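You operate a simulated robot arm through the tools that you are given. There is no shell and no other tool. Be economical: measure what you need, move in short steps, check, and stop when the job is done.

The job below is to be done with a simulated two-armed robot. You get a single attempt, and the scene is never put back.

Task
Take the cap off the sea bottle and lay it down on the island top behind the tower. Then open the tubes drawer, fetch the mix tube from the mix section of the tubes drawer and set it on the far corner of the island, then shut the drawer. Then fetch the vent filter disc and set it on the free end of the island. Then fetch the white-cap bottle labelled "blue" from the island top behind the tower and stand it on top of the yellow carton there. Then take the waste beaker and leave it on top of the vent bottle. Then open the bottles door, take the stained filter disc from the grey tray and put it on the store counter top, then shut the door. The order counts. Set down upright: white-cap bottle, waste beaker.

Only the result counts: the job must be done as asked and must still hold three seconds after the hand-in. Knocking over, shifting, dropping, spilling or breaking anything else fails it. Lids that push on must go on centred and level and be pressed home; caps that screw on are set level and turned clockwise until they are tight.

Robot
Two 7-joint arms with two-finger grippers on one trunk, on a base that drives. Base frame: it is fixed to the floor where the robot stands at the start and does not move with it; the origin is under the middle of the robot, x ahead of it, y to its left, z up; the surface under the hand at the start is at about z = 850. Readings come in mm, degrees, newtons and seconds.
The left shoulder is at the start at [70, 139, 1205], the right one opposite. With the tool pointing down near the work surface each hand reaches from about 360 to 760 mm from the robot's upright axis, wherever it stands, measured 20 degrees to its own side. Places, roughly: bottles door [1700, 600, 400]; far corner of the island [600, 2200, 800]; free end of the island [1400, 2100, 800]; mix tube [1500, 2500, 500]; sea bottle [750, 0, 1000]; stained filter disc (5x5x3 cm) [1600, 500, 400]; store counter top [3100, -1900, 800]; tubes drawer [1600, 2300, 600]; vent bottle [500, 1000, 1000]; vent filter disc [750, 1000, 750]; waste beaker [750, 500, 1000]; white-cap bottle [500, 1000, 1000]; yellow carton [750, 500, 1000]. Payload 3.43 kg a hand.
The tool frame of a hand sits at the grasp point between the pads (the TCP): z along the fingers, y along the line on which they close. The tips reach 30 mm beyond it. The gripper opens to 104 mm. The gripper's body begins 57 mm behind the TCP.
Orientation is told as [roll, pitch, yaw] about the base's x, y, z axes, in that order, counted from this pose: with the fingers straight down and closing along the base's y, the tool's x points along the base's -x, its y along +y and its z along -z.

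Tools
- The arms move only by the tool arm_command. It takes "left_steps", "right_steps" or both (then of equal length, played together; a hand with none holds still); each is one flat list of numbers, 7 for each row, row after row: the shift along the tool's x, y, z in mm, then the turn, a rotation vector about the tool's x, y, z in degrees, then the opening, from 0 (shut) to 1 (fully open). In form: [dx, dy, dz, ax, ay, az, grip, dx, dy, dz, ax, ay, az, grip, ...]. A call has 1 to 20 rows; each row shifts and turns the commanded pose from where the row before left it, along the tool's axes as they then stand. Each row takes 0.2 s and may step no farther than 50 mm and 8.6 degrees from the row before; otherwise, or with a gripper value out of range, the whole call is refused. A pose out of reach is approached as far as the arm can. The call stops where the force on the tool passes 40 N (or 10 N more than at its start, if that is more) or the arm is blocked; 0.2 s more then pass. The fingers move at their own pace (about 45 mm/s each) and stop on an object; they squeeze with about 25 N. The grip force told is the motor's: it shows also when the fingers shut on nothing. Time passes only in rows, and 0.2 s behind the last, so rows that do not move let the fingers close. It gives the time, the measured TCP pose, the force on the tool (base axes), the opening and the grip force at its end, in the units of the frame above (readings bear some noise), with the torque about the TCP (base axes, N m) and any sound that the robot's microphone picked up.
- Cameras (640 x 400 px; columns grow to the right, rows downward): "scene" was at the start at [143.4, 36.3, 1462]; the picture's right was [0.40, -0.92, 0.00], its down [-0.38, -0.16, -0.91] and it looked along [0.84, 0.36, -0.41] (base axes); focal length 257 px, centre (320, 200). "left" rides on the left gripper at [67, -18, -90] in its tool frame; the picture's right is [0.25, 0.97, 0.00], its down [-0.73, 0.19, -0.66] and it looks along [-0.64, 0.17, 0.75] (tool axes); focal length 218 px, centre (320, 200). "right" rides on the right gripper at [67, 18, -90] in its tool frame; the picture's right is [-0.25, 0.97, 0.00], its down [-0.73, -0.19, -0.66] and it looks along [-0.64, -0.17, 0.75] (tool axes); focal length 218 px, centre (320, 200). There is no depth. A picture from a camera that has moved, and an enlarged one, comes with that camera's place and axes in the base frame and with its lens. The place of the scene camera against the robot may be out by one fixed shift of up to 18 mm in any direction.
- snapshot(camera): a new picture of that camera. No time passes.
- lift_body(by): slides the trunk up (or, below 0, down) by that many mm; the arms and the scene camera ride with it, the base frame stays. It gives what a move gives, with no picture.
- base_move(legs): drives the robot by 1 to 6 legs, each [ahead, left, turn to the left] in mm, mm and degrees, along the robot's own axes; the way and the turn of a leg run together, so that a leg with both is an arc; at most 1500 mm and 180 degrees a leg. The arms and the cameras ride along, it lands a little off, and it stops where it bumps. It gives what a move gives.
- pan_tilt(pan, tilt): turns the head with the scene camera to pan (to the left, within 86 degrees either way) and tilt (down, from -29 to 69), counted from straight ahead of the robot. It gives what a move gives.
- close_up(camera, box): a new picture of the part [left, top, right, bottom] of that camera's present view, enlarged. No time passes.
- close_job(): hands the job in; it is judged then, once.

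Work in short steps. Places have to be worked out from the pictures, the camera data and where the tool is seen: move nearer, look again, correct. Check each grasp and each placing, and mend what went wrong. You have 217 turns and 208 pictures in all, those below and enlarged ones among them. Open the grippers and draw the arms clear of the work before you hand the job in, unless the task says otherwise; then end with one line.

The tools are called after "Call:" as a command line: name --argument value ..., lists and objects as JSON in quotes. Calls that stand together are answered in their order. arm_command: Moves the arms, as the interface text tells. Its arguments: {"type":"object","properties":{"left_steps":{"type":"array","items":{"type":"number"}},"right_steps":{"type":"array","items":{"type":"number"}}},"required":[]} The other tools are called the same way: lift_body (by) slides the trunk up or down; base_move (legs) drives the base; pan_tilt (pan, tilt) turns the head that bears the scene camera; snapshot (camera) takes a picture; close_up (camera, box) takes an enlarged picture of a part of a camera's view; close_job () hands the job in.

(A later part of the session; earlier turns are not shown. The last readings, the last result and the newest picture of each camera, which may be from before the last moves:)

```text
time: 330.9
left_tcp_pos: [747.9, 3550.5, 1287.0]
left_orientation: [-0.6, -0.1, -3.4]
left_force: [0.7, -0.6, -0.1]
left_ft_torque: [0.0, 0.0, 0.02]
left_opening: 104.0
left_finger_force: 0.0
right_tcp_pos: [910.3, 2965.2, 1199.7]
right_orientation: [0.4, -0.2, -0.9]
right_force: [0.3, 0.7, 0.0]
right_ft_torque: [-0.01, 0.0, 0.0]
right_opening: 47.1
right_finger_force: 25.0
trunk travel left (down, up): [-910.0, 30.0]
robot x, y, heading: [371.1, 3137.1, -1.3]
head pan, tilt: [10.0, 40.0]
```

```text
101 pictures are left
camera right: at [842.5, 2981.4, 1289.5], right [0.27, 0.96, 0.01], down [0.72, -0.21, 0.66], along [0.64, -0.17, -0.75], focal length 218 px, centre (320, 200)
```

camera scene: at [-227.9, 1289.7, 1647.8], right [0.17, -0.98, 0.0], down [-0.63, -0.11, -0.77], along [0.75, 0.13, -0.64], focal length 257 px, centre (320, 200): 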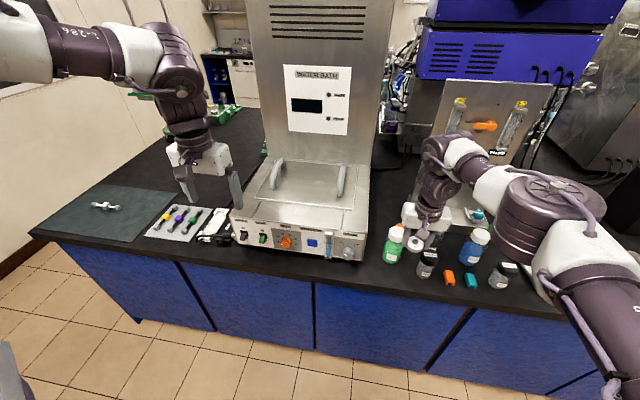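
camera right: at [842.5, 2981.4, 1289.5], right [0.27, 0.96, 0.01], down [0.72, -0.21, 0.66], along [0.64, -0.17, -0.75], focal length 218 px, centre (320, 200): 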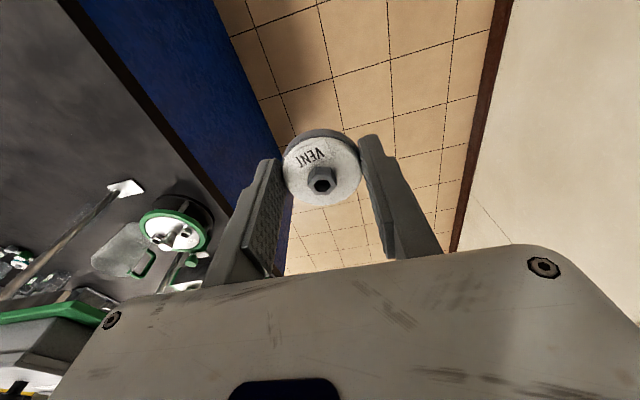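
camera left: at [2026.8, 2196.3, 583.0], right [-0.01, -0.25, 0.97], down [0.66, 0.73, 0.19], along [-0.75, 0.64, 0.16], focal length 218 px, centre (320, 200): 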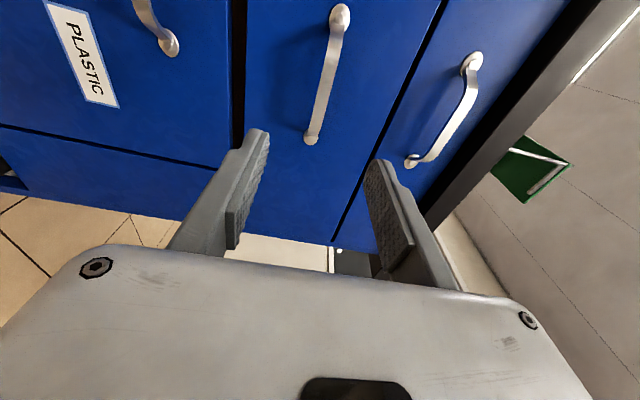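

Call:
base_move --legs '[[1000, 0, 1.3], [1000, 0, 0], [0, 0, -90], [0, 0, -90], [0, 1200, 0]]'

Call:
pan_tilt --pan 0 --tilt 45

Call:
snapshot --camera "scene"

Call:
snapshot --camera "right"

```text
time: 354.1
left_tcp_pos: [2119.0, 1550.9, 1286.8]
left_orientation: [-0.6, 0.0, -179.2]
left_force: [0.0, 0.3, 0.6]
left_ft_torque: [-0.02, -0.03, 0.04]
left_opening: 103.9
left_finger_force: 0.0
right_tcp_pos: [1912.7, 2123.4, 1200.2]
right_orientation: [0.4, -0.2, -176.5]
right_force: [0.1, -0.5, -1.1]
right_ft_torque: [0.0, -0.01, 0.01]
right_opening: 47.1
right_finger_force: 25.2
trunk travel left (down, up): [-910.0, 30.0]
robot x, y, heading: [2465.3, 1986.6, -176.5]
head pan, tilt: [10.0, 40.0]
```

```text
time: 354.9
left_tcp_pos: [2118.9, 1550.7, 1287.2]
left_orientation: [-0.6, 0.0, -179.1]
left_force: [0.1, -0.2, 0.0]
left_ft_torque: [0.03, 0.02, 0.0]
left_opening: 104.2
left_finger_force: 0.0
right_tcp_pos: [1914.1, 2122.2, 1199.1]
right_orientation: [0.4, -0.2, -176.6]
right_force: [0.2, 1.0, -0.6]
right_ft_torque: [0.01, 0.02, 0.0]
right_opening: 46.9
right_finger_force: 24.6
trunk travel left (down, up): [-910.0, 30.0]
robot x, y, heading: [2464.6, 1987.8, -176.6]
head pan, tilt: [0.0, 45.0]
```

```text
100 pictures are left
camera scene: at [2341.0, 1980.8, 1640.5], right [-0.06, 1.0, 0.0], down [0.71, 0.04, -0.71], along [-0.71, -0.04, -0.71], focal length 257 px, centre (320, 200)
```

scene: 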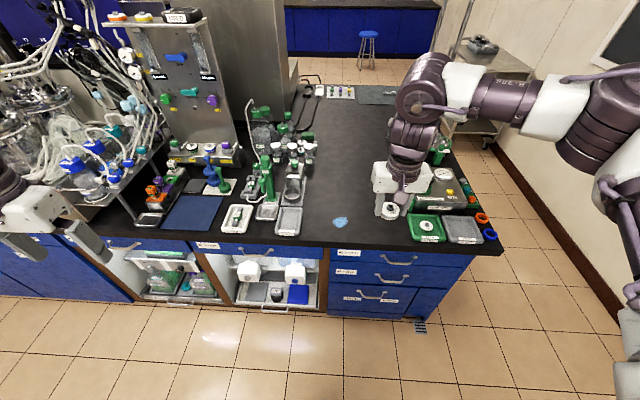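

```text
99 pictures are left
camera right: at [1981.2, 2108.5, 1289.3], right [-0.2, -0.98, 0.01], down [-0.74, 0.15, 0.66], along [-0.65, 0.12, -0.75], focal length 218 px, centre (320, 200)
```

right: 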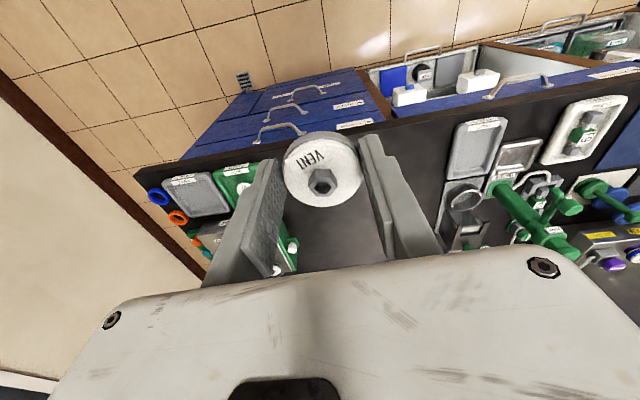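

The free area lies around [1450,2110]. I drive forward 380 mm with the disc held high.

Call:
base_move --legs '[[0, 0, -3.4], [370, 0, 0]]'

Call:
snapshot --camera "scene"

Call:
snapshot --camera "right"

```text
time: 357.7
left_tcp_pos: [1714.4, 1576.7, 1287.9]
left_orientation: [-0.6, -0.1, 177.2]
left_force: [0.1, 0.3, -1.0]
left_ft_torque: [0.01, 0.03, 0.01]
left_opening: 103.9
left_finger_force: 0.1
right_tcp_pos: [1547.8, 2160.3, 1201.4]
right_orientation: [0.4, -0.4, 179.5]
right_force: [0.5, -0.3, 0.3]
right_ft_torque: [0.02, 0.01, 0.0]
right_opening: 46.9
right_finger_force: 25.1
trunk travel left (down, up): [-910.0, 30.0]
robot x, y, heading: [2085.5, 1989.4, 179.5]
head pan, tilt: [0.0, 45.0]
```

```text
98 pictures are left
camera scene: at [1965.8, 1990.9, 1640.8], right [0.01, 1.0, 0.0], down [0.71, -0.01, -0.71], along [-0.71, 0.01, -0.71], focal length 257 px, centre (320, 200)
```

scene: 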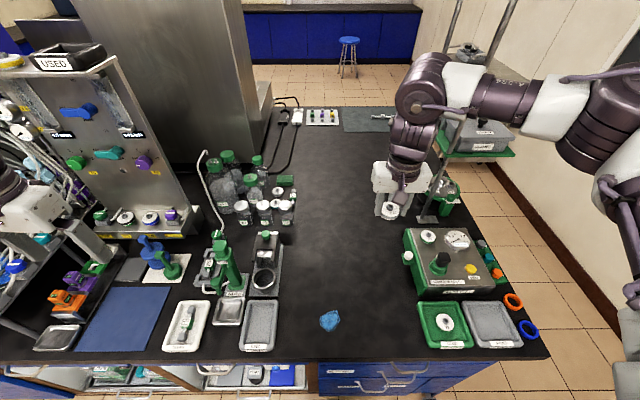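

```text
97 pictures are left
camera right: at [1614.5, 2141.9, 1290.6], right [-0.26, -0.97, 0.01], down [-0.72, 0.2, 0.66], along [-0.64, 0.17, -0.75], focal length 218 px, centre (320, 200)
```

right: 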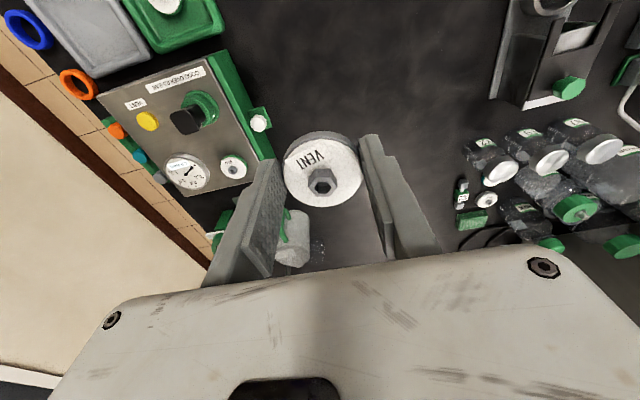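

Target [1440,2100] is free. I move the disc hand over it, lift the left hand in compensation, and lower the trunk 130 mm.

Call:
arm_command --right_steps '[-20, 12, 15, 0, 0, 0, 0.3, -20, 12, 15, 0, 0, 0, 0.3, -20, 12, 15, 0, 0, 0, 0.3, -20, 12, 15, 0, 0, 0, 0.3, -22, 12, 15, 0, 0, 0, 0.3]' --left_steps '[5, 0, -20, 0, 0, 0, 1, 5, 0, -20, 0, 0, 0, 1, 5, 0, -20, 0, 0, 0, 1, 5, 0, -20, 0, 0, 0, 1, 5, 0, -20, 0, 0, 0, 1]'

Call:
lift_body --by -130

Call:
snapshot --camera "scene"

```text
time: 358.9
left_tcp_pos: [1738.1, 1573.5, 1386.1]
left_orientation: [-0.6, 0.0, 177.1]
left_force: [0.3, 0.1, 0.1]
left_ft_torque: [0.06, 0.0, -0.01]
left_opening: 103.8
left_finger_force: 0.0
right_tcp_pos: [1444.7, 2097.8, 1126.0]
right_orientation: [0.3, -0.2, 179.5]
right_force: [0.3, 0.8, 0.1]
right_ft_torque: [-0.03, -0.02, -0.02]
right_opening: 46.9
right_finger_force: 24.9
trunk travel left (down, up): [-910.0, 30.0]
robot x, y, heading: [2083.5, 1993.5, 179.4]
head pan, tilt: [0.0, 45.0]
```

```text
time: 360.5
left_tcp_pos: [1738.0, 1575.2, 1257.9]
left_orientation: [-0.5, -0.1, 177.1]
left_force: [0.0, 0.2, 0.7]
left_ft_torque: [-0.01, 0.01, 0.0]
left_opening: 104.2
left_finger_force: 0.1
right_tcp_pos: [1443.5, 2100.4, 994.5]
right_orientation: [0.5, -0.1, 179.5]
right_force: [0.5, 0.2, -0.1]
right_ft_torque: [0.0, 0.0, 0.02]
right_opening: 47.0
right_finger_force: 25.0
trunk travel left (down, up): [-780.0, 160.0]
robot x, y, heading: [2083.2, 1990.8, 179.6]
head pan, tilt: [0.0, 45.0]
```

```text
96 pictures are left
camera scene: at [1962.4, 1991.3, 1510.5], right [0.01, 1.0, 0.0], down [0.71, -0.01, -0.71], along [-0.71, 0.01, -0.71], focal length 257 px, centre (320, 200)
```

scene: 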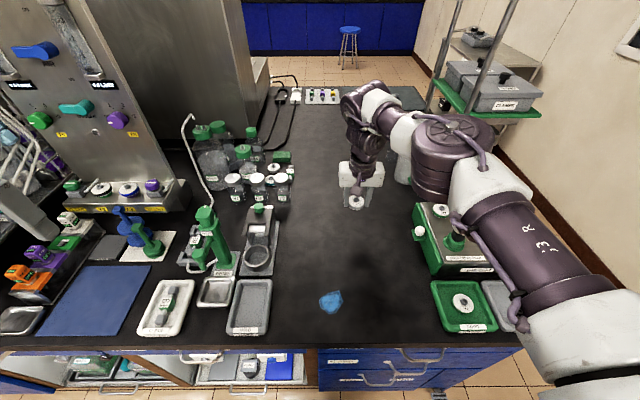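

I lower the disc to the surface.

Call:
arm_command --right_steps '[0, 0, 30, 0, 0, 0, 0.3, 0, 0, 30, 0, 0, 0, 0.3, 0, 0, 30, 0, 0, 0, 0.3, 0, 0, 12, 0, 0, 0, 0.3]'

Call:
arm_command --right_steps '[0, 0, 4, 0, 0, 0, 0.3, 0, 0, 3, 0, 0, 0, 0.3, 0, 0, 0, 0, 0, 0, 0.3]'

Call:
snapshot --camera "right"

```text
time: 361.5
left_tcp_pos: [1737.6, 1574.6, 1256.3]
left_orientation: [-0.6, 0.1, 177.1]
left_force: [-0.5, 0.3, 0.3]
left_ft_torque: [0.01, 0.02, -0.02]
left_opening: 103.9
left_finger_force: 0.1
right_tcp_pos: [1443.4, 2098.8, 892.7]
right_orientation: [0.4, -0.2, 179.5]
right_force: [-1.2, 0.0, -0.1]
right_ft_torque: [0.0, 0.02, 0.04]
right_opening: 47.0
right_finger_force: 25.0
trunk travel left (down, up): [-780.0, 160.0]
robot x, y, heading: [2085.5, 1990.8, 179.6]
head pan, tilt: [0.0, 45.0]
```

```text
time: 362.3
left_tcp_pos: [1736.8, 1574.4, 1256.3]
left_orientation: [-0.6, 0.0, 177.2]
left_force: [-0.3, 0.4, 0.7]
left_ft_torque: [0.0, 0.03, -0.02]
left_opening: 104.0
left_finger_force: 0.1
right_tcp_pos: [1443.5, 2097.1, 886.1]
right_orientation: [0.5, -0.2, 179.5]
right_force: [-0.2, 0.0, -1.2]
right_ft_torque: [0.01, -0.04, 0.02]
right_opening: 46.9
right_finger_force: 24.8
trunk travel left (down, up): [-780.0, 160.0]
robot x, y, heading: [2082.8, 1988.9, 179.6]
head pan, tilt: [0.0, 45.0]
```

```text
95 pictures are left
camera right: at [1510.4, 2080.0, 975.5], right [-0.26, -0.97, 0.01], down [-0.73, 0.2, 0.66], along [-0.64, 0.17, -0.75], focal length 218 px, centre (320, 200)
```

right: 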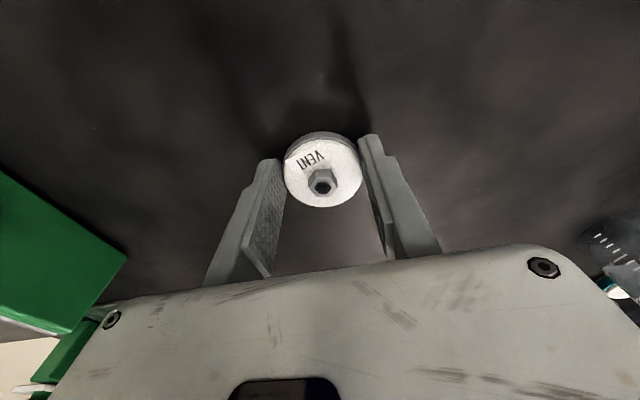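

Call:
arm_command --right_steps '[0, 0, 2, 0, 0, 0, 0.3, 0, 0, 2, 0, 0, 0, 0.3]'

Call:
arm_command --right_steps '[0, 0, 2, 0, 0, 0, 0.3, 0, 0, 0, 0, 0, 0, 0.3]'

```text
time: 362.9
left_tcp_pos: [1737.8, 1574.6, 1257.6]
left_orientation: [-0.5, 0.1, 177.0]
left_force: [-0.8, 0.1, 0.5]
left_ft_torque: [0.02, -0.02, -0.01]
left_opening: 103.8
left_finger_force: 0.0
right_tcp_pos: [1444.0, 2099.6, 881.1]
right_orientation: [0.4, -0.3, 179.6]
right_force: [-0.2, 0.6, 2.3]
right_ft_torque: [0.14, -0.02, -0.02]
right_opening: 46.9
right_finger_force: 24.9
trunk travel left (down, up): [-780.0, 160.0]
robot x, y, heading: [2087.3, 1989.4, 179.6]
head pan, tilt: [0.0, 45.0]
```

```text
time: 363.5
left_tcp_pos: [1740.0, 1575.1, 1258.2]
left_orientation: [-0.7, 0.0, 177.1]
left_force: [0.0, -0.2, -0.7]
left_ft_torque: [0.01, -0.03, 0.02]
left_opening: 104.3
left_finger_force: 0.1
right_tcp_pos: [1443.1, 2098.6, 881.4]
right_orientation: [0.5, -0.5, 179.5]
right_force: [-0.8, 1.9, 12.7]
right_ft_torque: [0.23, -0.02, 0.0]
right_opening: 46.8
right_finger_force: 24.5
trunk travel left (down, up): [-780.0, 160.0]
robot x, y, heading: [2087.7, 1988.6, 179.6]
head pan, tilt: [0.0, 45.0]
```

Contact. I release and rise, then check.

Call:
arm_command --right_steps '[0, 0, -1, 0, 0, 0, 0.6, 0, 0, 0, 0, 0, 0, 0.7, 0, 0, 0, 0, 0, 0, 0.7, 0, 0, -20, 0, 0, 0, 0.7, 0, 0, -40, 0, 0, 0, 0.7, 0, 0, -40, 0, 0, 0, 0.7, 0, 0, -40, 0, 0, 0, 0.7, 0, 0, -40, 0, 0, 0, 0.7]'

Call:
lift_body --by 130

Call:
snapshot --camera "right"

```text
time: 365.3
left_tcp_pos: [1738.2, 1575.4, 1256.3]
left_orientation: [-0.6, -0.2, 177.2]
left_force: [0.1, -0.6, 0.1]
left_ft_torque: [0.01, 0.02, -0.03]
left_opening: 104.0
left_finger_force: 0.0
right_tcp_pos: [1444.8, 2102.2, 1062.6]
right_orientation: [0.4, -0.2, 179.4]
right_force: [-0.1, -0.4, 0.4]
right_ft_torque: [0.02, -0.01, -0.03]
right_opening: 72.6
right_finger_force: 0.0
trunk travel left (down, up): [-780.0, 160.0]
robot x, y, heading: [2088.5, 1992.8, 179.5]
head pan, tilt: [0.0, 45.0]
```

```text
time: 366.8
left_tcp_pos: [1736.5, 1574.6, 1387.2]
left_orientation: [-0.6, 0.0, 177.1]
left_force: [-0.1, 0.0, 0.8]
left_ft_torque: [-0.01, -0.01, 0.0]
left_opening: 103.8
left_finger_force: 0.0
right_tcp_pos: [1443.8, 2101.3, 1192.1]
right_orientation: [0.5, -0.2, 179.5]
right_force: [0.0, 0.3, -0.8]
right_ft_torque: [0.0, 0.05, -0.01]
right_opening: 72.7
right_finger_force: 0.0
trunk travel left (down, up): [-910.0, 30.0]
robot x, y, heading: [2086.7, 1992.1, 179.6]
head pan, tilt: [0.0, 45.0]
```

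```text
94 pictures are left
camera right: at [1509.3, 2083.7, 1281.0], right [-0.26, -0.97, 0.01], down [-0.73, 0.2, 0.66], along [-0.64, 0.17, -0.75], focal length 218 px, centre (320, 200)
```

right: 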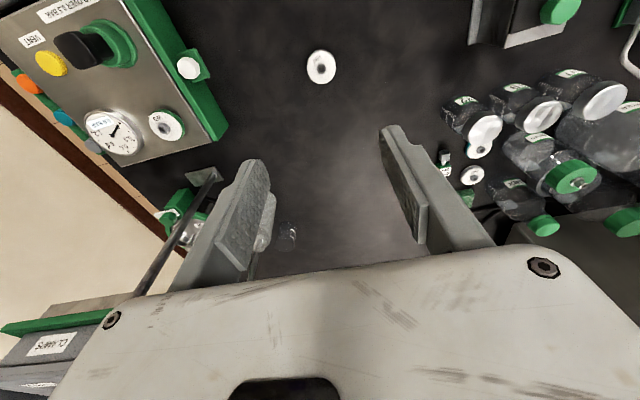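

Disc is placed. I retract the hand and return to the -x side for the blue bottle.

Call:
arm_command --right_steps '[25, 0, -2, 0, 0, 0, 0.9, 25, 0, -2, 0, 0, 0, 0.9, 25, 0, -2, 0, 0, 0, 0.9, 25, 0, -2, 0, 0, 0, 0.9]'

Call:
base_move --legs '[[-400, 0, 0.4], [0, -1150, 0], [1040, 0, 0], [1040, 0, 0], [0, 0, 35], [950, 0, 0]]'

Call:
base_move --legs '[[0, 0, 54], [1500, 0, 0], [180, 0, 0], [0, 0, 91]]'

Call:
pan_tilt --pan 0 --tilt 40

Call:
snapshot --camera "scene"

```text
time: 367.8
left_tcp_pos: [1738.2, 1574.4, 1388.5]
left_orientation: [-0.6, 0.0, 177.0]
left_force: [-0.1, 0.0, 1.1]
left_ft_torque: [-0.02, 0.0, 0.01]
left_opening: 104.0
left_finger_force: 0.0
right_tcp_pos: [1545.0, 2101.7, 1199.3]
right_orientation: [0.5, -0.2, 179.5]
right_force: [0.5, 0.0, 0.7]
right_ft_torque: [0.0, 0.03, 0.0]
right_opening: 93.5
right_finger_force: 0.0
trunk travel left (down, up): [-910.0, 30.0]
robot x, y, heading: [2080.6, 1989.6, 179.6]
head pan, tilt: [0.0, 45.0]
```

```text
time: 392.0
left_tcp_pos: [-409.1, 2001.4, 1387.2]
left_orientation: [-0.7, 0.0, -146.2]
left_force: [0.6, 0.8, 0.5]
left_ft_torque: [-0.02, -0.03, 0.01]
left_opening: 103.9
left_finger_force: 0.0
right_tcp_pos: [-878.8, 2309.8, 1198.6]
right_orientation: [0.4, -0.1, -143.8]
right_force: [0.1, -0.2, -0.7]
right_ft_torque: [-0.01, 0.05, -0.01]
right_opening: 94.0
right_finger_force: 0.1
trunk travel left (down, up): [-910.0, 30.0]
robot x, y, heading: [-381.6, 2540.9, -143.9]
head pan, tilt: [0.0, 45.0]
```

```text
time: 406.8
left_tcp_pos: [-48.2, 1287.5, 1387.3]
left_orientation: [-0.6, 0.1, -1.6]
left_force: [-0.3, -0.2, 1.0]
left_ft_torque: [0.01, -0.01, 0.0]
left_opening: 104.1
left_finger_force: 0.0
right_tcp_pos: [156.8, 765.1, 1198.6]
right_orientation: [0.5, -0.2, 0.7]
right_force: [0.2, -0.3, -0.5]
right_ft_torque: [-0.03, 0.0, 0.03]
right_opening: 93.5
right_finger_force: 0.0
trunk travel left (down, up): [-910.0, 30.0]
robot x, y, heading: [-385.0, 863.8, 0.8]
head pan, tilt: [0.0, 45.0]
```

```text
time: 407.5
left_tcp_pos: [-48.1, 1287.5, 1385.9]
left_orientation: [-0.7, 0.0, -1.7]
left_force: [-0.4, 0.0, -0.1]
left_ft_torque: [-0.01, 0.03, 0.04]
left_opening: 103.9
left_finger_force: 0.1
right_tcp_pos: [156.7, 765.4, 1198.3]
right_orientation: [0.5, -0.2, 0.8]
right_force: [0.7, 0.9, -0.1]
right_ft_torque: [0.02, -0.01, 0.04]
right_opening: 93.6
right_finger_force: 0.1
trunk travel left (down, up): [-910.0, 30.0]
robot x, y, heading: [-383.9, 865.5, 1.0]
head pan, tilt: [0.0, 40.0]
```

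```text
93 pictures are left
camera scene: at [-243.7, 866.2, 1647.7], right [0.01, -1.0, 0.0], down [-0.64, -0.01, -0.77], along [0.77, 0.01, -0.64], focal length 257 px, centre (320, 200)
```

scene: 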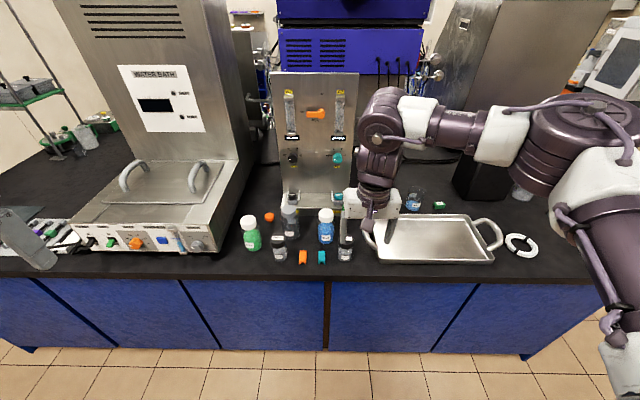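

The blue bottle is at about [462,845]. I position the base so that the right hand can come over it, and look.

Call:
base_move --legs '[[0, 110, -1], [360, 0, 0]]'

Call:
snapshot --camera "right"

Call:
snapshot --camera "scene"

```text
time: 410.6
left_tcp_pos: [316.1, 1388.6, 1388.1]
left_orientation: [-0.7, -0.1, -2.7]
left_force: [-0.5, -0.2, 0.2]
left_ft_torque: [0.02, -0.01, -0.05]
left_opening: 104.1
left_finger_force: 0.0
right_tcp_pos: [513.4, 862.7, 1199.5]
right_orientation: [0.5, -0.4, -0.3]
right_force: [0.4, 0.2, 0.3]
right_ft_torque: [-0.01, 0.0, 0.01]
right_opening: 93.6
right_finger_force: 0.1
trunk travel left (down, up): [-910.0, 30.0]
robot x, y, heading: [-27.1, 970.6, -0.1]
head pan, tilt: [0.0, 40.0]
```

```text
92 pictures are left
camera right: at [444.3, 878.6, 1289.6], right [0.26, 0.97, 0.01], down [0.72, -0.2, 0.66], along [0.64, -0.16, -0.75], focal length 218 px, centre (320, 200)
```

right: 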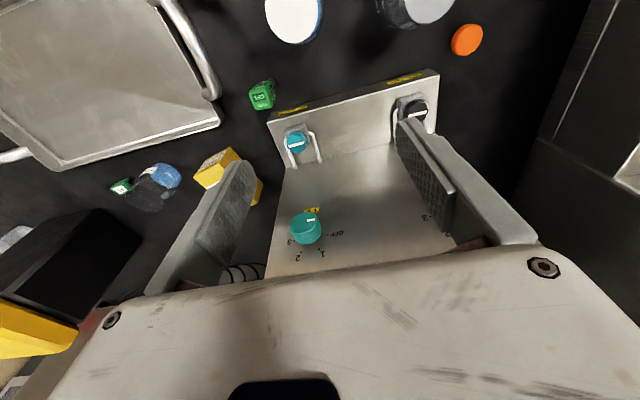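

```text
91 pictures are left
camera scene: at [113.0, 970.4, 1648.1], right [0.0, -1.0, 0.0], down [-0.64, 0.0, -0.77], along [0.77, 0.0, -0.64], focal length 257 px, centre (320, 200)
```

scene: 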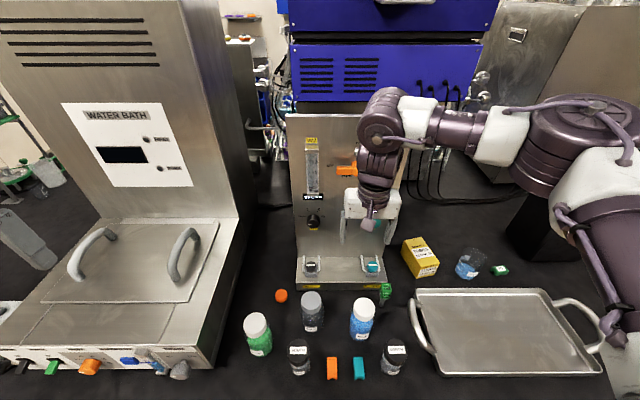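

I move the hand back over the cap and lower a bit for a better look.

Call:
arm_command --right_steps '[20, -3, 20, 0, 0, 0, 1, 20, -3, 20, 0, 0, 0, 1, 20, -3, 20, 0, 0, 0, 1, 20, 0, 20, 0, 0, 0, 1, 20, 0, 10, 0, 0, 0, 1, 0, 0, 0, 0, 0, 0, 1]'

Call:
snapshot --camera "right"

Call:
close_up --camera "scene" --box '[230, 260, 430, 400]'

```text
time: 412.0
left_tcp_pos: [319.3, 1389.5, 1387.5]
left_orientation: [-0.6, 0.0, -2.7]
left_force: [0.3, 0.4, -0.1]
left_ft_torque: [0.0, -0.02, 0.01]
left_opening: 103.8
left_finger_force: 0.0
right_tcp_pos: [426.9, 847.8, 1104.4]
right_orientation: [0.6, -0.2, -0.2]
right_force: [0.0, -0.1, 0.9]
right_ft_torque: [-0.01, 0.01, 0.0]
right_opening: 103.9
right_finger_force: 0.1
right hand out of reach, approached as far as the arm can: row 5
trunk travel left (down, up): [-910.0, 30.0]
robot x, y, heading: [-28.0, 973.1, -0.1]
head pan, tilt: [0.0, 40.0]
```

```text
90 pictures are left
camera right: at [358.9, 864.6, 1193.9], right [0.25, 0.97, 0.01], down [0.73, -0.2, 0.66], along [0.64, -0.16, -0.75], focal length 218 px, centre (320, 200)
```

right: 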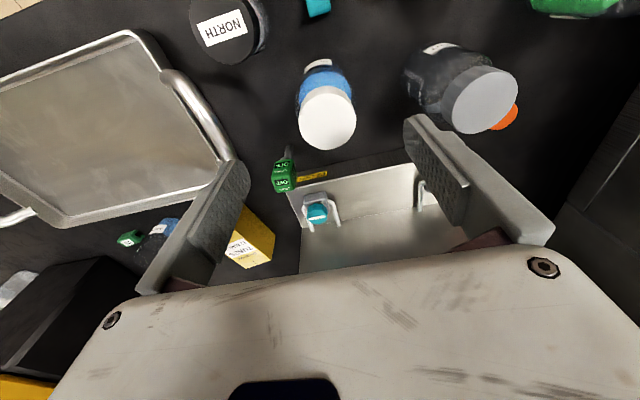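

```text
2.86 times, centred on (330, 330) of scene
camera zoom: at [116.8, 971.1, 1647.8], right [0.0, -1.0, 0.0], down [-0.64, 0.0, -0.77], along [0.77, 0.0, -0.64], focal length 734 px, centre (291, -171)
```

zoom: 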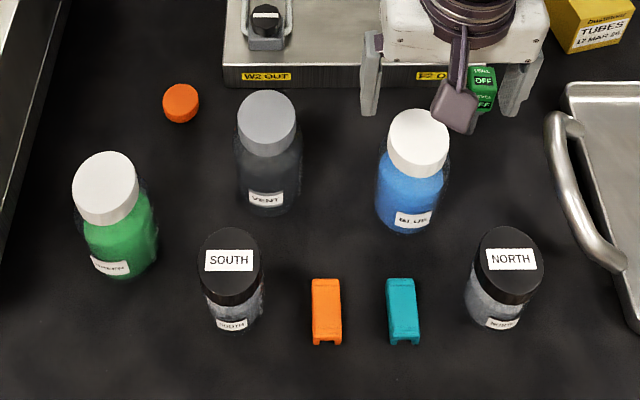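

Two rays put the blue cap top at [446,851,961], so the bottle is ~110 mm tall with a ~67 mm body. I align and descend so that the fingers take the body below the cap.

Call:
arm_command --right_steps '[-10, 3, 10, 0, 0, 0, 1, -9, 0, 25, 0, 0, 0, 1, 0, 0, 30, 0, 0, 0, 1, 0, 0, 30, 0, 0, 0, 1, 0, 0, 30, 0, 0, 0, 1, 0, 0, 0, 0, 0, 0, 1]'

Call:
snapshot --camera "right"

```text
time: 413.4
left_tcp_pos: [319.3, 1390.5, 1387.7]
left_orientation: [-0.6, 0.0, -2.7]
left_force: [0.0, 0.9, -0.6]
left_ft_torque: [0.0, -0.01, 0.02]
left_opening: 104.0
left_finger_force: 0.0
right_tcp_pos: [448.4, 853.9, 980.4]
right_orientation: [0.5, -0.2, -0.3]
right_force: [-0.2, -1.0, 0.1]
right_ft_torque: [0.01, -0.03, 0.0]
right_opening: 104.1
right_finger_force: 0.1
trunk travel left (down, up): [-910.0, 30.0]
robot x, y, heading: [-29.1, 976.6, -0.3]
head pan, tilt: [0.0, 40.0]
```

```text
88 pictures are left
camera right: at [379.7, 870.3, 1070.3], right [0.26, 0.97, 0.01], down [0.73, -0.2, 0.66], along [0.64, -0.16, -0.75], focal length 218 px, centre (320, 200)
```

right: 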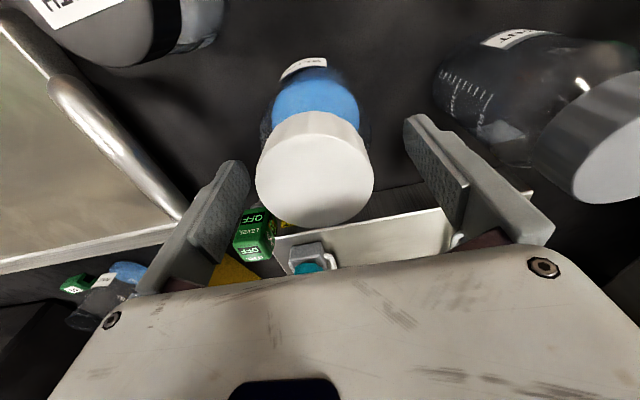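

The cap top seems nearer z 975. I go down to TCP 930 and look before closing.

Call:
arm_command --right_steps '[0, -4, 20, 0, 0, 0, 1, 0, 0, 20, 0, 0, 0, 1, 0, 0, 8, 0, 0, 0, 1, 0, 0, 0, 0, 0, 0, 1]'

Call:
snapshot --camera "right"

Call:
close_up --camera "scene" --box '[290, 240, 450, 360]'

```text
time: 414.4
left_tcp_pos: [318.9, 1389.0, 1387.6]
left_orientation: [-0.6, 0.0, -2.8]
left_force: [0.1, 0.7, -1.1]
left_ft_torque: [0.0, -0.02, 0.0]
left_opening: 104.1
left_finger_force: 0.0
right_tcp_pos: [447.1, 850.9, 931.7]
right_orientation: [0.4, -0.2, -0.3]
right_force: [0.4, 0.1, 8.3]
right_ft_torque: [-0.1, 0.18, 0.04]
right_opening: 104.3
right_finger_force: 0.0
trunk travel left (down, up): [-910.0, 30.0]
robot x, y, heading: [-29.8, 970.7, -0.3]
head pan, tilt: [0.0, 40.0]
```

```text
87 pictures are left
camera right: at [380.0, 866.8, 1021.7], right [0.26, 0.97, 0.01], down [0.72, -0.2, 0.66], along [0.64, -0.16, -0.75], focal length 218 px, centre (320, 200)
```

right: 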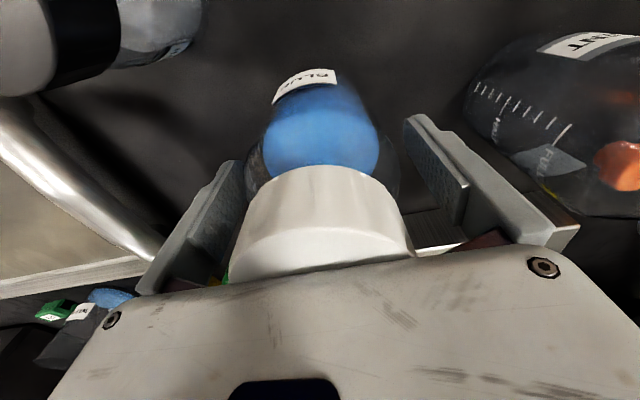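

```text
3.33 times, centred on (370, 300) of scene
camera zoom: at [116.3, 970.9, 1647.9], right [0.0, -1.0, 0.0], down [-0.64, 0.0, -0.77], along [0.77, 0.0, -0.64], focal length 856 px, centre (153, -133)
```

zoom: 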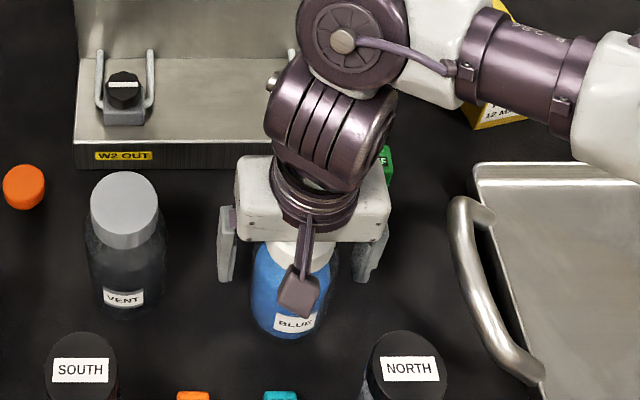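

The palm just touched the cap (cap top ≈ 989). I rise 5 mm, shift 4 mm back, and close on the body.

Call:
arm_command --right_steps '[0, 0, -5, 0, 0, 0, 1, 4, 0, 0, 0, 0, 0, 1, 0, 0, 0, 0, 0, 0, 0.5, 0, 0, 0, 0, 0, 0, 0.5, 0, 0, 0, 0, 0, 0, 0.5, 0, 0, 0, 0, 0, 0, 0.5, 0, 0, 0, 0, 0, 0, 0.5]'

Call:
snapshot --camera "right"

```text
time: 416.0
left_tcp_pos: [320.3, 1390.4, 1386.7]
left_orientation: [-0.6, 0.1, -2.7]
left_force: [-0.2, 0.4, 0.2]
left_ft_torque: [0.01, 0.04, 0.0]
left_opening: 104.2
left_finger_force: 0.0
right_tcp_pos: [442.9, 849.6, 936.1]
right_orientation: [0.3, -0.2, -0.2]
right_force: [-0.1, -0.5, -0.1]
right_ft_torque: [-0.06, -0.01, 0.01]
right_opening: 69.3
right_finger_force: 25.0
trunk travel left (down, up): [-910.0, 30.0]
robot x, y, heading: [-28.5, 974.1, -0.4]
head pan, tilt: [0.0, 40.0]
```

```text
85 pictures are left
camera right: at [375.8, 866.8, 1026.1], right [0.26, 0.97, 0.01], down [0.73, -0.2, 0.66], along [0.64, -0.16, -0.75], focal length 218 px, centre (320, 200)
```

right: 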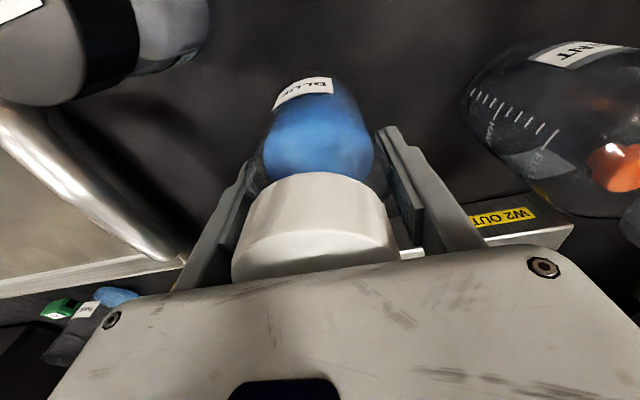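

Gripped the body (69 mm). I lift gently, watching the weight.

Call:
arm_command --right_steps '[0, 0, -5, 0, 0, 0, 0.4, 0, 0, -10, 0, 0, 0, 0.4, 0, 0, -15, 0, 0, 0, 0.4]'

Call:
snapshot --camera "right"

```text
time: 416.8
left_tcp_pos: [319.9, 1389.9, 1387.3]
left_orientation: [-0.6, 0.0, -2.7]
left_force: [0.9, -0.4, 0.2]
left_ft_torque: [0.02, 0.0, 0.03]
left_opening: 103.8
left_finger_force: 0.0
right_tcp_pos: [443.7, 848.5, 967.7]
right_orientation: [0.4, -0.3, -0.4]
right_force: [-0.5, 0.1, -4.1]
right_ft_torque: [-0.02, -0.03, 0.01]
right_opening: 69.2
right_finger_force: 25.1
trunk travel left (down, up): [-910.0, 30.0]
robot x, y, heading: [-24.2, 971.2, -0.3]
head pan, tilt: [0.0, 40.0]
```

```text
84 pictures are left
camera right: at [375.3, 865.4, 1056.5], right [0.26, 0.97, 0.01], down [0.73, -0.2, 0.66], along [0.64, -0.16, -0.75], focal length 218 px, centre (320, 200)
```

right: 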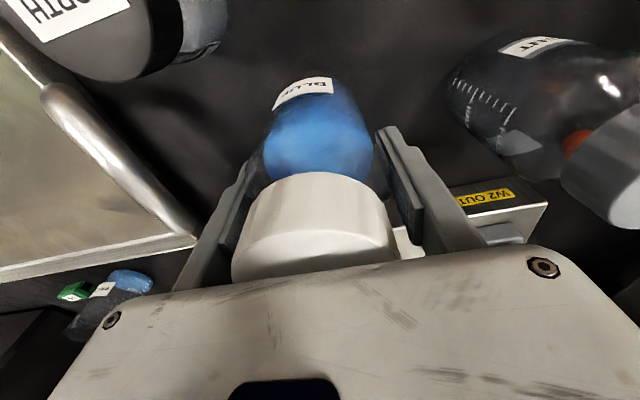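

Held. I lift on and slide the base right to bring the carton in reach; then look.

Call:
arm_command --right_steps '[0, 0, -30, 0, 0, 0, 0.4, 0, 0, -30, 0, 0, 0, 0.4, 0, 0, -30, 0, 0, 0, 0.4, 0, 0, -30, 0, 0, 0, 0.4, 0, 0, -20, 0, 0, 0, 0.4]'

Call:
base_move --legs '[[0, -220, 0]]'

Call:
snapshot --camera "scene"

Call:
snapshot --camera "right"

```text
time: 418.0
left_tcp_pos: [318.6, 1388.8, 1386.6]
left_orientation: [-0.6, 0.0, -2.7]
left_force: [-0.9, 0.4, -0.2]
left_ft_torque: [0.01, 0.02, -0.01]
left_opening: 104.1
left_finger_force: 0.1
right_tcp_pos: [443.5, 849.0, 1107.0]
right_orientation: [0.4, -0.3, -0.3]
right_force: [-0.4, -0.6, -5.0]
right_ft_torque: [0.0, 0.02, -0.02]
right_opening: 69.1
right_finger_force: 25.0
trunk travel left (down, up): [-910.0, 30.0]
robot x, y, heading: [-29.4, 972.6, -0.1]
head pan, tilt: [0.0, 40.0]
```

```text
time: 419.7
left_tcp_pos: [316.7, 1170.1, 1386.1]
left_orientation: [-0.9, -0.1, -2.5]
left_force: [0.8, 0.9, 0.0]
left_ft_torque: [-0.03, 0.02, -0.02]
left_opening: 103.7
left_finger_force: 0.0
right_tcp_pos: [442.9, 630.4, 1107.6]
right_orientation: [0.3, -0.2, 0.0]
right_force: [0.5, 0.8, -4.5]
right_ft_torque: [-0.04, 0.0, 0.02]
right_opening: 69.3
right_finger_force: 25.3
trunk travel left (down, up): [-910.0, 30.0]
robot x, y, heading: [-27.3, 746.4, 0.1]
head pan, tilt: [0.0, 40.0]
```

```text
83 pictures are left
camera scene: at [116.8, 752.8, 1647.6], right [0.0, -1.0, 0.0], down [-0.64, 0.0, -0.77], along [0.77, 0.0, -0.64], focal length 257 px, centre (320, 200)
```

scene: 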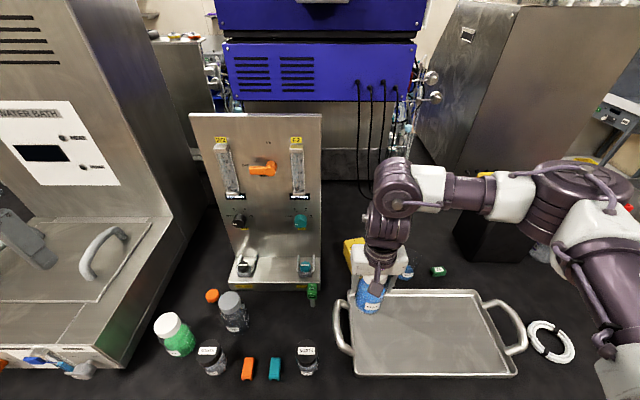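

```text
82 pictures are left
camera right: at [374.6, 645.7, 1195.9], right [0.25, 0.97, 0.01], down [0.73, -0.19, 0.66], along [0.64, -0.16, -0.75], focal length 218 px, centre (320, 200)
```

right: 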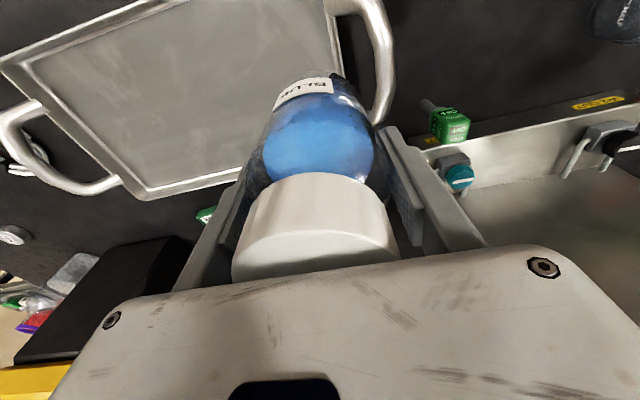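

The hand hides the carton. I move the hand 130 mm left to see and measure it.

Call:
arm_command --right_steps '[0, 33, 0, 0, 0, 0, 0.4, 0, 33, 0, 0, 0, 0, 0.4, 0, 33, 0, 0, 0, 0, 0.4, 0, 33, 0, 0, 0, 0, 0.4]'

Call:
close_up --camera "scene" --box '[300, 200, 460, 320]'

Call:
snapshot --camera "left"

```text
time: 420.7
left_tcp_pos: [317.7, 1165.7, 1387.1]
left_orientation: [-0.6, 0.0, -2.5]
left_force: [-0.6, 0.5, 0.7]
left_ft_torque: [-0.02, 0.06, 0.02]
left_opening: 103.8
left_finger_force: 0.2
right_tcp_pos: [455.8, 755.3, 1102.7]
right_orientation: [0.5, -0.1, 0.1]
right_force: [-0.1, -0.3, -4.0]
right_ft_torque: [-0.02, -0.02, -0.01]
right_opening: 69.3
right_finger_force: 24.9
right hand out of reach, approached as far as the arm can: row 2, 3
trunk travel left (down, up): [-910.0, 30.0]
robot x, y, heading: [-26.3, 749.4, -0.0]
head pan, tilt: [0.0, 40.0]
```

```text
3.33 times, centred on (380, 260) of scene
camera zoom: at [116.7, 747.9, 1647.7], right [0.0, -1.0, 0.0], down [-0.64, 0.0, -0.77], along [0.77, 0.0, -0.64], focal length 856 px, centre (120, 0)
```

zoom: 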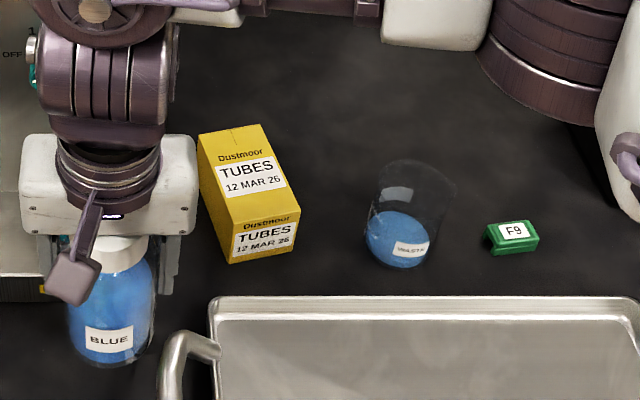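

```text
80 pictures are left
camera left: at [250.1, 1155.3, 1477.0], right [-0.21, 0.98, -0.01], down [0.74, 0.17, 0.65], along [0.64, 0.13, -0.76], focal length 218 px, centre (320, 200)
```

left: 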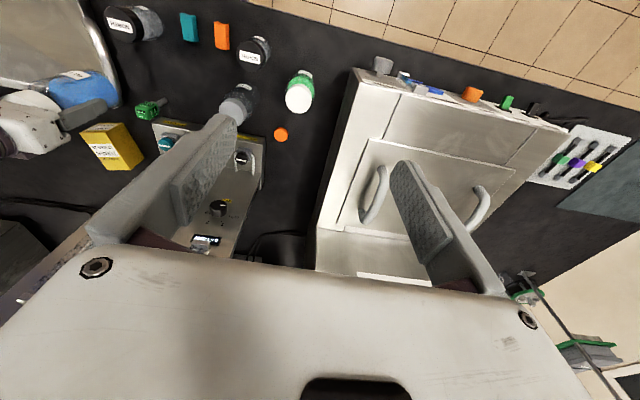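

The carton's top is about z 914, centre near [706,610] by the scene camera. I refine with the left wrist camera.

Call:
close_up --camera "left" --box '[50, 90, 170, 190]'

```text
4.00 times, centred on (110, 140) of left
camera zoom: at [250.1, 1155.3, 1477.0], right [-0.21, 0.98, -0.01], down [0.74, 0.17, 0.65], along [0.64, 0.13, -0.76], focal length 873 px, centre (1160, 440)
```

zoom: 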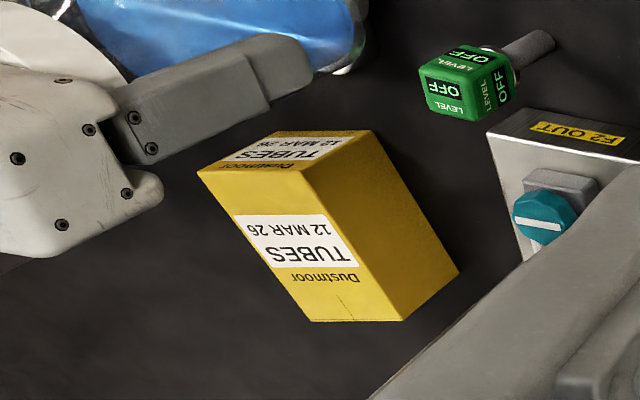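

The wrist camera gives the carton-top centre [682,610], z 914 (the scene camera reads ~20 mm too far in x). I bring the base in, swing the bottle over, and check.

Call:
arm_command --right_steps '[0, -36, 0, 0, 0, 0, 0.4, 0, -36, 0, 0, 0, 0, 0.4, 0, -36, 0, 0, 0, 0, 0.4, 0, -37, 0, 0, 0, 0, 0.4]'

Call:
base_move --legs '[[48, 0, 0]]'

Call:
arm_command --right_steps '[-30, 0, -15, 0, 0, 0, 0.4, -30, 0, -15, 0, 0, 0, 0.4, -30, 0, -10, 0, 0, 0, 0.4, -30, 0, 0, 0, 0, 0, 0.4]'

Call:
lift_body --by -80

```text
time: 421.7
left_tcp_pos: [317.5, 1163.9, 1387.1]
left_orientation: [-0.5, -0.1, -2.5]
left_force: [-0.6, -0.1, 0.0]
left_ft_torque: [0.04, 0.03, 0.03]
left_opening: 104.0
left_finger_force: 0.2
right_tcp_pos: [452.8, 610.7, 1101.6]
right_orientation: [0.7, -0.1, 0.0]
right_force: [-0.5, -0.5, -4.0]
right_ft_torque: [0.01, -0.02, 0.01]
right_opening: 69.3
right_finger_force: 25.2
trunk travel left (down, up): [-910.0, 30.0]
robot x, y, heading: [-27.8, 747.2, 0.2]
head pan, tilt: [0.0, 40.0]
```

```text
time: 422.6
left_tcp_pos: [353.3, 1166.4, 1390.1]
left_orientation: [-0.6, -0.4, -2.4]
left_force: [-1.5, -0.7, 0.2]
left_ft_torque: [-0.01, -0.13, 0.01]
left_opening: 104.2
left_finger_force: 0.1
right_tcp_pos: [490.8, 613.0, 1105.7]
right_orientation: [0.5, -0.7, 0.0]
right_force: [-2.0, 0.5, -3.9]
right_ft_torque: [0.01, -0.09, -0.01]
right_opening: 69.2
right_finger_force: 24.5
trunk travel left (down, up): [-910.0, 30.0]
robot x, y, heading: [19.6, 748.5, 0.1]
head pan, tilt: [0.0, 40.0]
```

```text
time: 423.6
left_tcp_pos: [369.9, 1166.2, 1385.7]
left_orientation: [-0.6, 0.2, -2.5]
left_force: [-0.3, 0.1, 0.1]
left_ft_torque: [-0.01, 0.04, 0.01]
left_opening: 104.1
left_finger_force: 0.1
right_tcp_pos: [623.9, 612.9, 1140.6]
right_orientation: [0.5, 0.0, 0.1]
right_force: [0.2, -0.8, -4.5]
right_ft_torque: [0.01, -0.01, 0.01]
right_opening: 69.3
right_finger_force: 24.8
trunk travel left (down, up): [-910.0, 30.0]
robot x, y, heading: [18.5, 749.2, 0.2]
head pan, tilt: [0.0, 40.0]
```

```text
time: 424.8
left_tcp_pos: [366.3, 1167.4, 1307.2]
left_orientation: [-0.7, 0.1, -2.5]
left_force: [0.6, -0.2, 0.1]
left_ft_torque: [0.01, 0.04, 0.01]
left_opening: 104.1
left_finger_force: 0.0
right_tcp_pos: [620.0, 611.7, 1062.3]
right_orientation: [0.5, -0.1, -0.1]
right_force: [-0.3, 0.8, -4.4]
right_ft_torque: [-0.02, -0.02, 0.0]
right_opening: 69.4
right_finger_force: 25.0
trunk travel left (down, up): [-830.0, 110.0]
robot x, y, heading: [19.4, 749.7, -0.2]
head pan, tilt: [0.0, 40.0]
```

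Call:
arm_command --right_steps '[-25, 0, 0, 0, 0, 0, 0.4, -25, 0, 5, 0, 0, 0, 0.4, -12, -1, 15, 0, 0, 0, 0.4, 0, 0, 15, 0, 0, 0, 0.4, 0, 0, 0, 0, 0, 0, 0.4]'

Call:
snapshot --camera "left"

Call:
close_up --camera "scene" --box '[300, 180, 460, 300]'

```text
time: 426.0
left_tcp_pos: [365.0, 1164.8, 1306.1]
left_orientation: [-0.5, 0.0, -2.5]
left_force: [-0.1, -0.1, 0.5]
left_ft_torque: [-0.04, 0.01, 0.0]
left_opening: 104.2
left_finger_force: 0.1
right_tcp_pos: [682.2, 609.5, 1027.4]
right_orientation: [0.5, -0.2, 0.2]
right_force: [0.7, 0.7, -4.8]
right_ft_torque: [0.03, 0.0, -0.01]
right_opening: 68.9
right_finger_force: 24.9
trunk travel left (down, up): [-830.0, 110.0]
robot x, y, heading: [21.6, 744.5, 0.1]
head pan, tilt: [0.0, 40.0]
```

```text
78 pictures are left
camera left: at [297.6, 1154.4, 1397.4], right [-0.21, 0.98, -0.01], down [0.74, 0.17, 0.65], along [0.64, 0.13, -0.76], focal length 218 px, centre (320, 200)
```

left: 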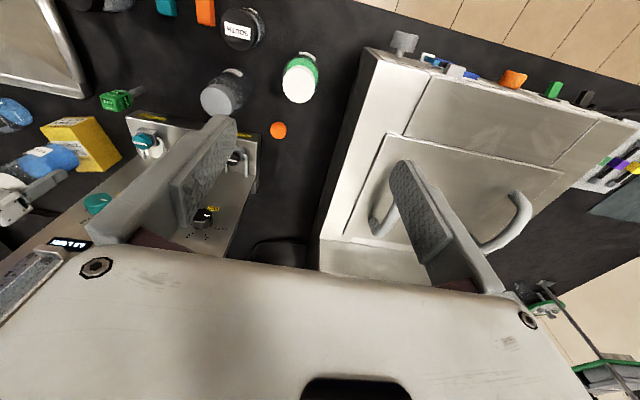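

```text
3.33 times, centred on (380, 240) of scene
camera zoom: at [164.7, 746.8, 1567.7], right [0.0, -1.0, 0.0], down [-0.64, 0.0, -0.77], along [0.77, 0.0, -0.64], focal length 856 px, centre (120, 67)
```

zoom: 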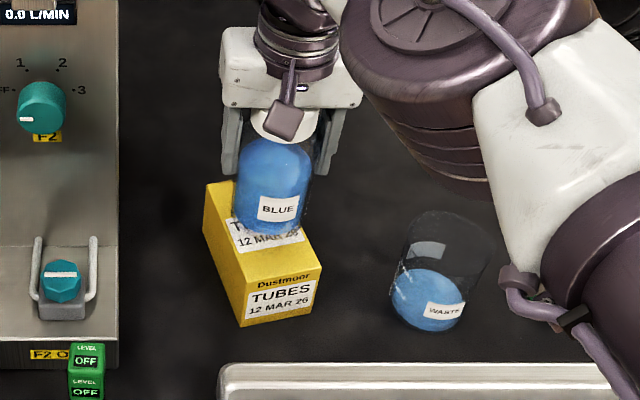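

Over the carton, with 25 mm to go. I lower slowly to contact.

Call:
arm_command --right_steps '[0, 0, 8, 0, 0, 0, 0.4, 0, 0, 8, 0, 0, 0, 0.4, 0, 0, 3, 0, 0, 0, 0.4]'

Call:
arm_command --right_steps '[0, 0, 2, 0, 0, 0, 0.4, 0, 0, 2, 0, 0, 0, 0.4]'

Call:
close_up --camera "scene" --box '[340, 210, 420, 290]'

```text
time: 426.8
left_tcp_pos: [363.6, 1165.0, 1306.9]
left_orientation: [-0.6, 0.0, -2.5]
left_force: [0.3, -0.3, 0.1]
left_ft_torque: [-0.01, -0.05, 0.01]
left_opening: 103.8
left_finger_force: 0.2
right_tcp_pos: [680.2, 612.4, 1009.1]
right_orientation: [0.5, -0.3, 0.0]
right_force: [2.0, 0.8, -1.0]
right_ft_torque: [-0.07, -0.15, -0.02]
right_opening: 69.0
right_finger_force: 25.1
trunk travel left (down, up): [-830.0, 110.0]
robot x, y, heading: [19.1, 747.4, 0.0]
head pan, tilt: [0.0, 40.0]
```

```text
time: 427.4
left_tcp_pos: [362.3, 1166.7, 1308.1]
left_orientation: [-0.6, -0.1, -2.4]
left_force: [0.6, 0.5, -0.4]
left_ft_torque: [-0.01, -0.02, 0.02]
left_opening: 103.9
left_finger_force: 0.0
right_tcp_pos: [681.3, 611.5, 1009.4]
right_orientation: [0.4, -0.6, 0.0]
right_force: [4.2, -0.7, 21.4]
right_ft_torque: [-0.57, -0.01, 0.07]
right_opening: 69.1
right_finger_force: 25.1
trunk travel left (down, up): [-830.0, 110.0]
robot x, y, heading: [18.0, 742.8, 0.0]
head pan, tilt: [0.0, 40.0]
```

```text
5.00 times, centred on (380, 250) of scene
camera zoom: at [160.8, 748.1, 1568.4], right [0.0, -1.0, 0.0], down [-0.64, 0.0, -0.77], along [0.77, 0.0, -0.64], focal length 1284 px, centre (20, -50)
```

zoom: 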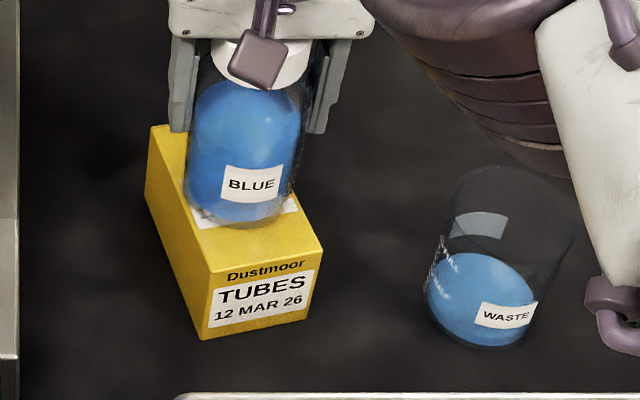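

Contact and well centred on the carton. I release and rise straight up.

Call:
arm_command --right_steps '[0, 0, -2, 0, 0, 0, 0.7, 0, 0, 0, 0, 0, 0, 0.9, 0, 0, 0, 0, 0, 0, 0.9, 0, 0, 0, 0, 0, 0, 0.9, 0, 0, -20, 0, 0, 0, 0.9, 0, 0, -30, 0, 0, 0, 0.9, 0, 0, -30, 0, 0, 0, 0.9, 0, 0, -30, 0, 0, 0, 0.9]'

Call:
close_up --camera "scene" --box '[320, 190, 440, 290]'

Call:
snapshot --camera "right"

```text
time: 429.2
left_tcp_pos: [363.9, 1166.6, 1308.1]
left_orientation: [-0.6, -0.1, -2.5]
left_force: [0.5, 0.5, 0.0]
left_ft_torque: [-0.03, -0.01, 0.0]
left_opening: 103.9
left_finger_force: 0.2
right_tcp_pos: [679.5, 609.4, 1119.7]
right_orientation: [0.5, -0.2, 0.0]
right_force: [-0.2, -0.5, 0.2]
right_ft_torque: [0.03, -0.03, 0.02]
right_opening: 93.6
right_finger_force: 0.0
trunk travel left (down, up): [-830.0, 110.0]
robot x, y, heading: [21.5, 748.5, 0.0]
head pan, tilt: [0.0, 40.0]
```

```text
4.00 times, centred on (380, 240) of scene
camera zoom: at [162.7, 747.4, 1567.8], right [0.0, -1.0, 0.0], down [-0.64, 0.0, -0.77], along [0.77, 0.0, -0.64], focal length 1028 px, centre (80, 40)
```

zoom: 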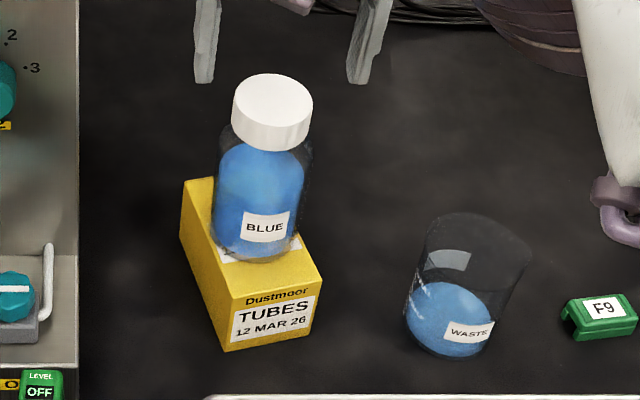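

```text
74 pictures are left
camera right: at [611.7, 626.3, 1208.5], right [0.25, 0.97, 0.01], down [0.73, -0.2, 0.66], along [0.64, -0.16, -0.75], focal length 218 px, centre (320, 200)
```

right: 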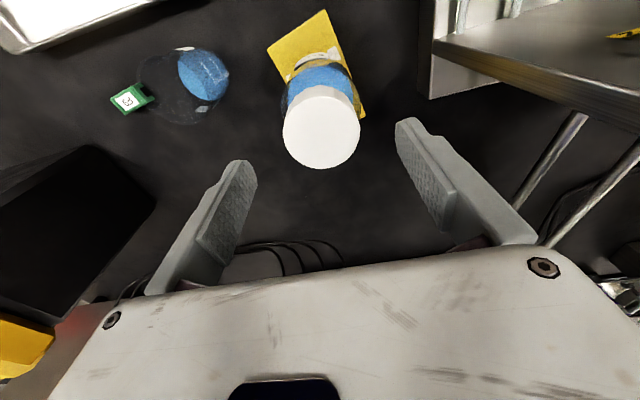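

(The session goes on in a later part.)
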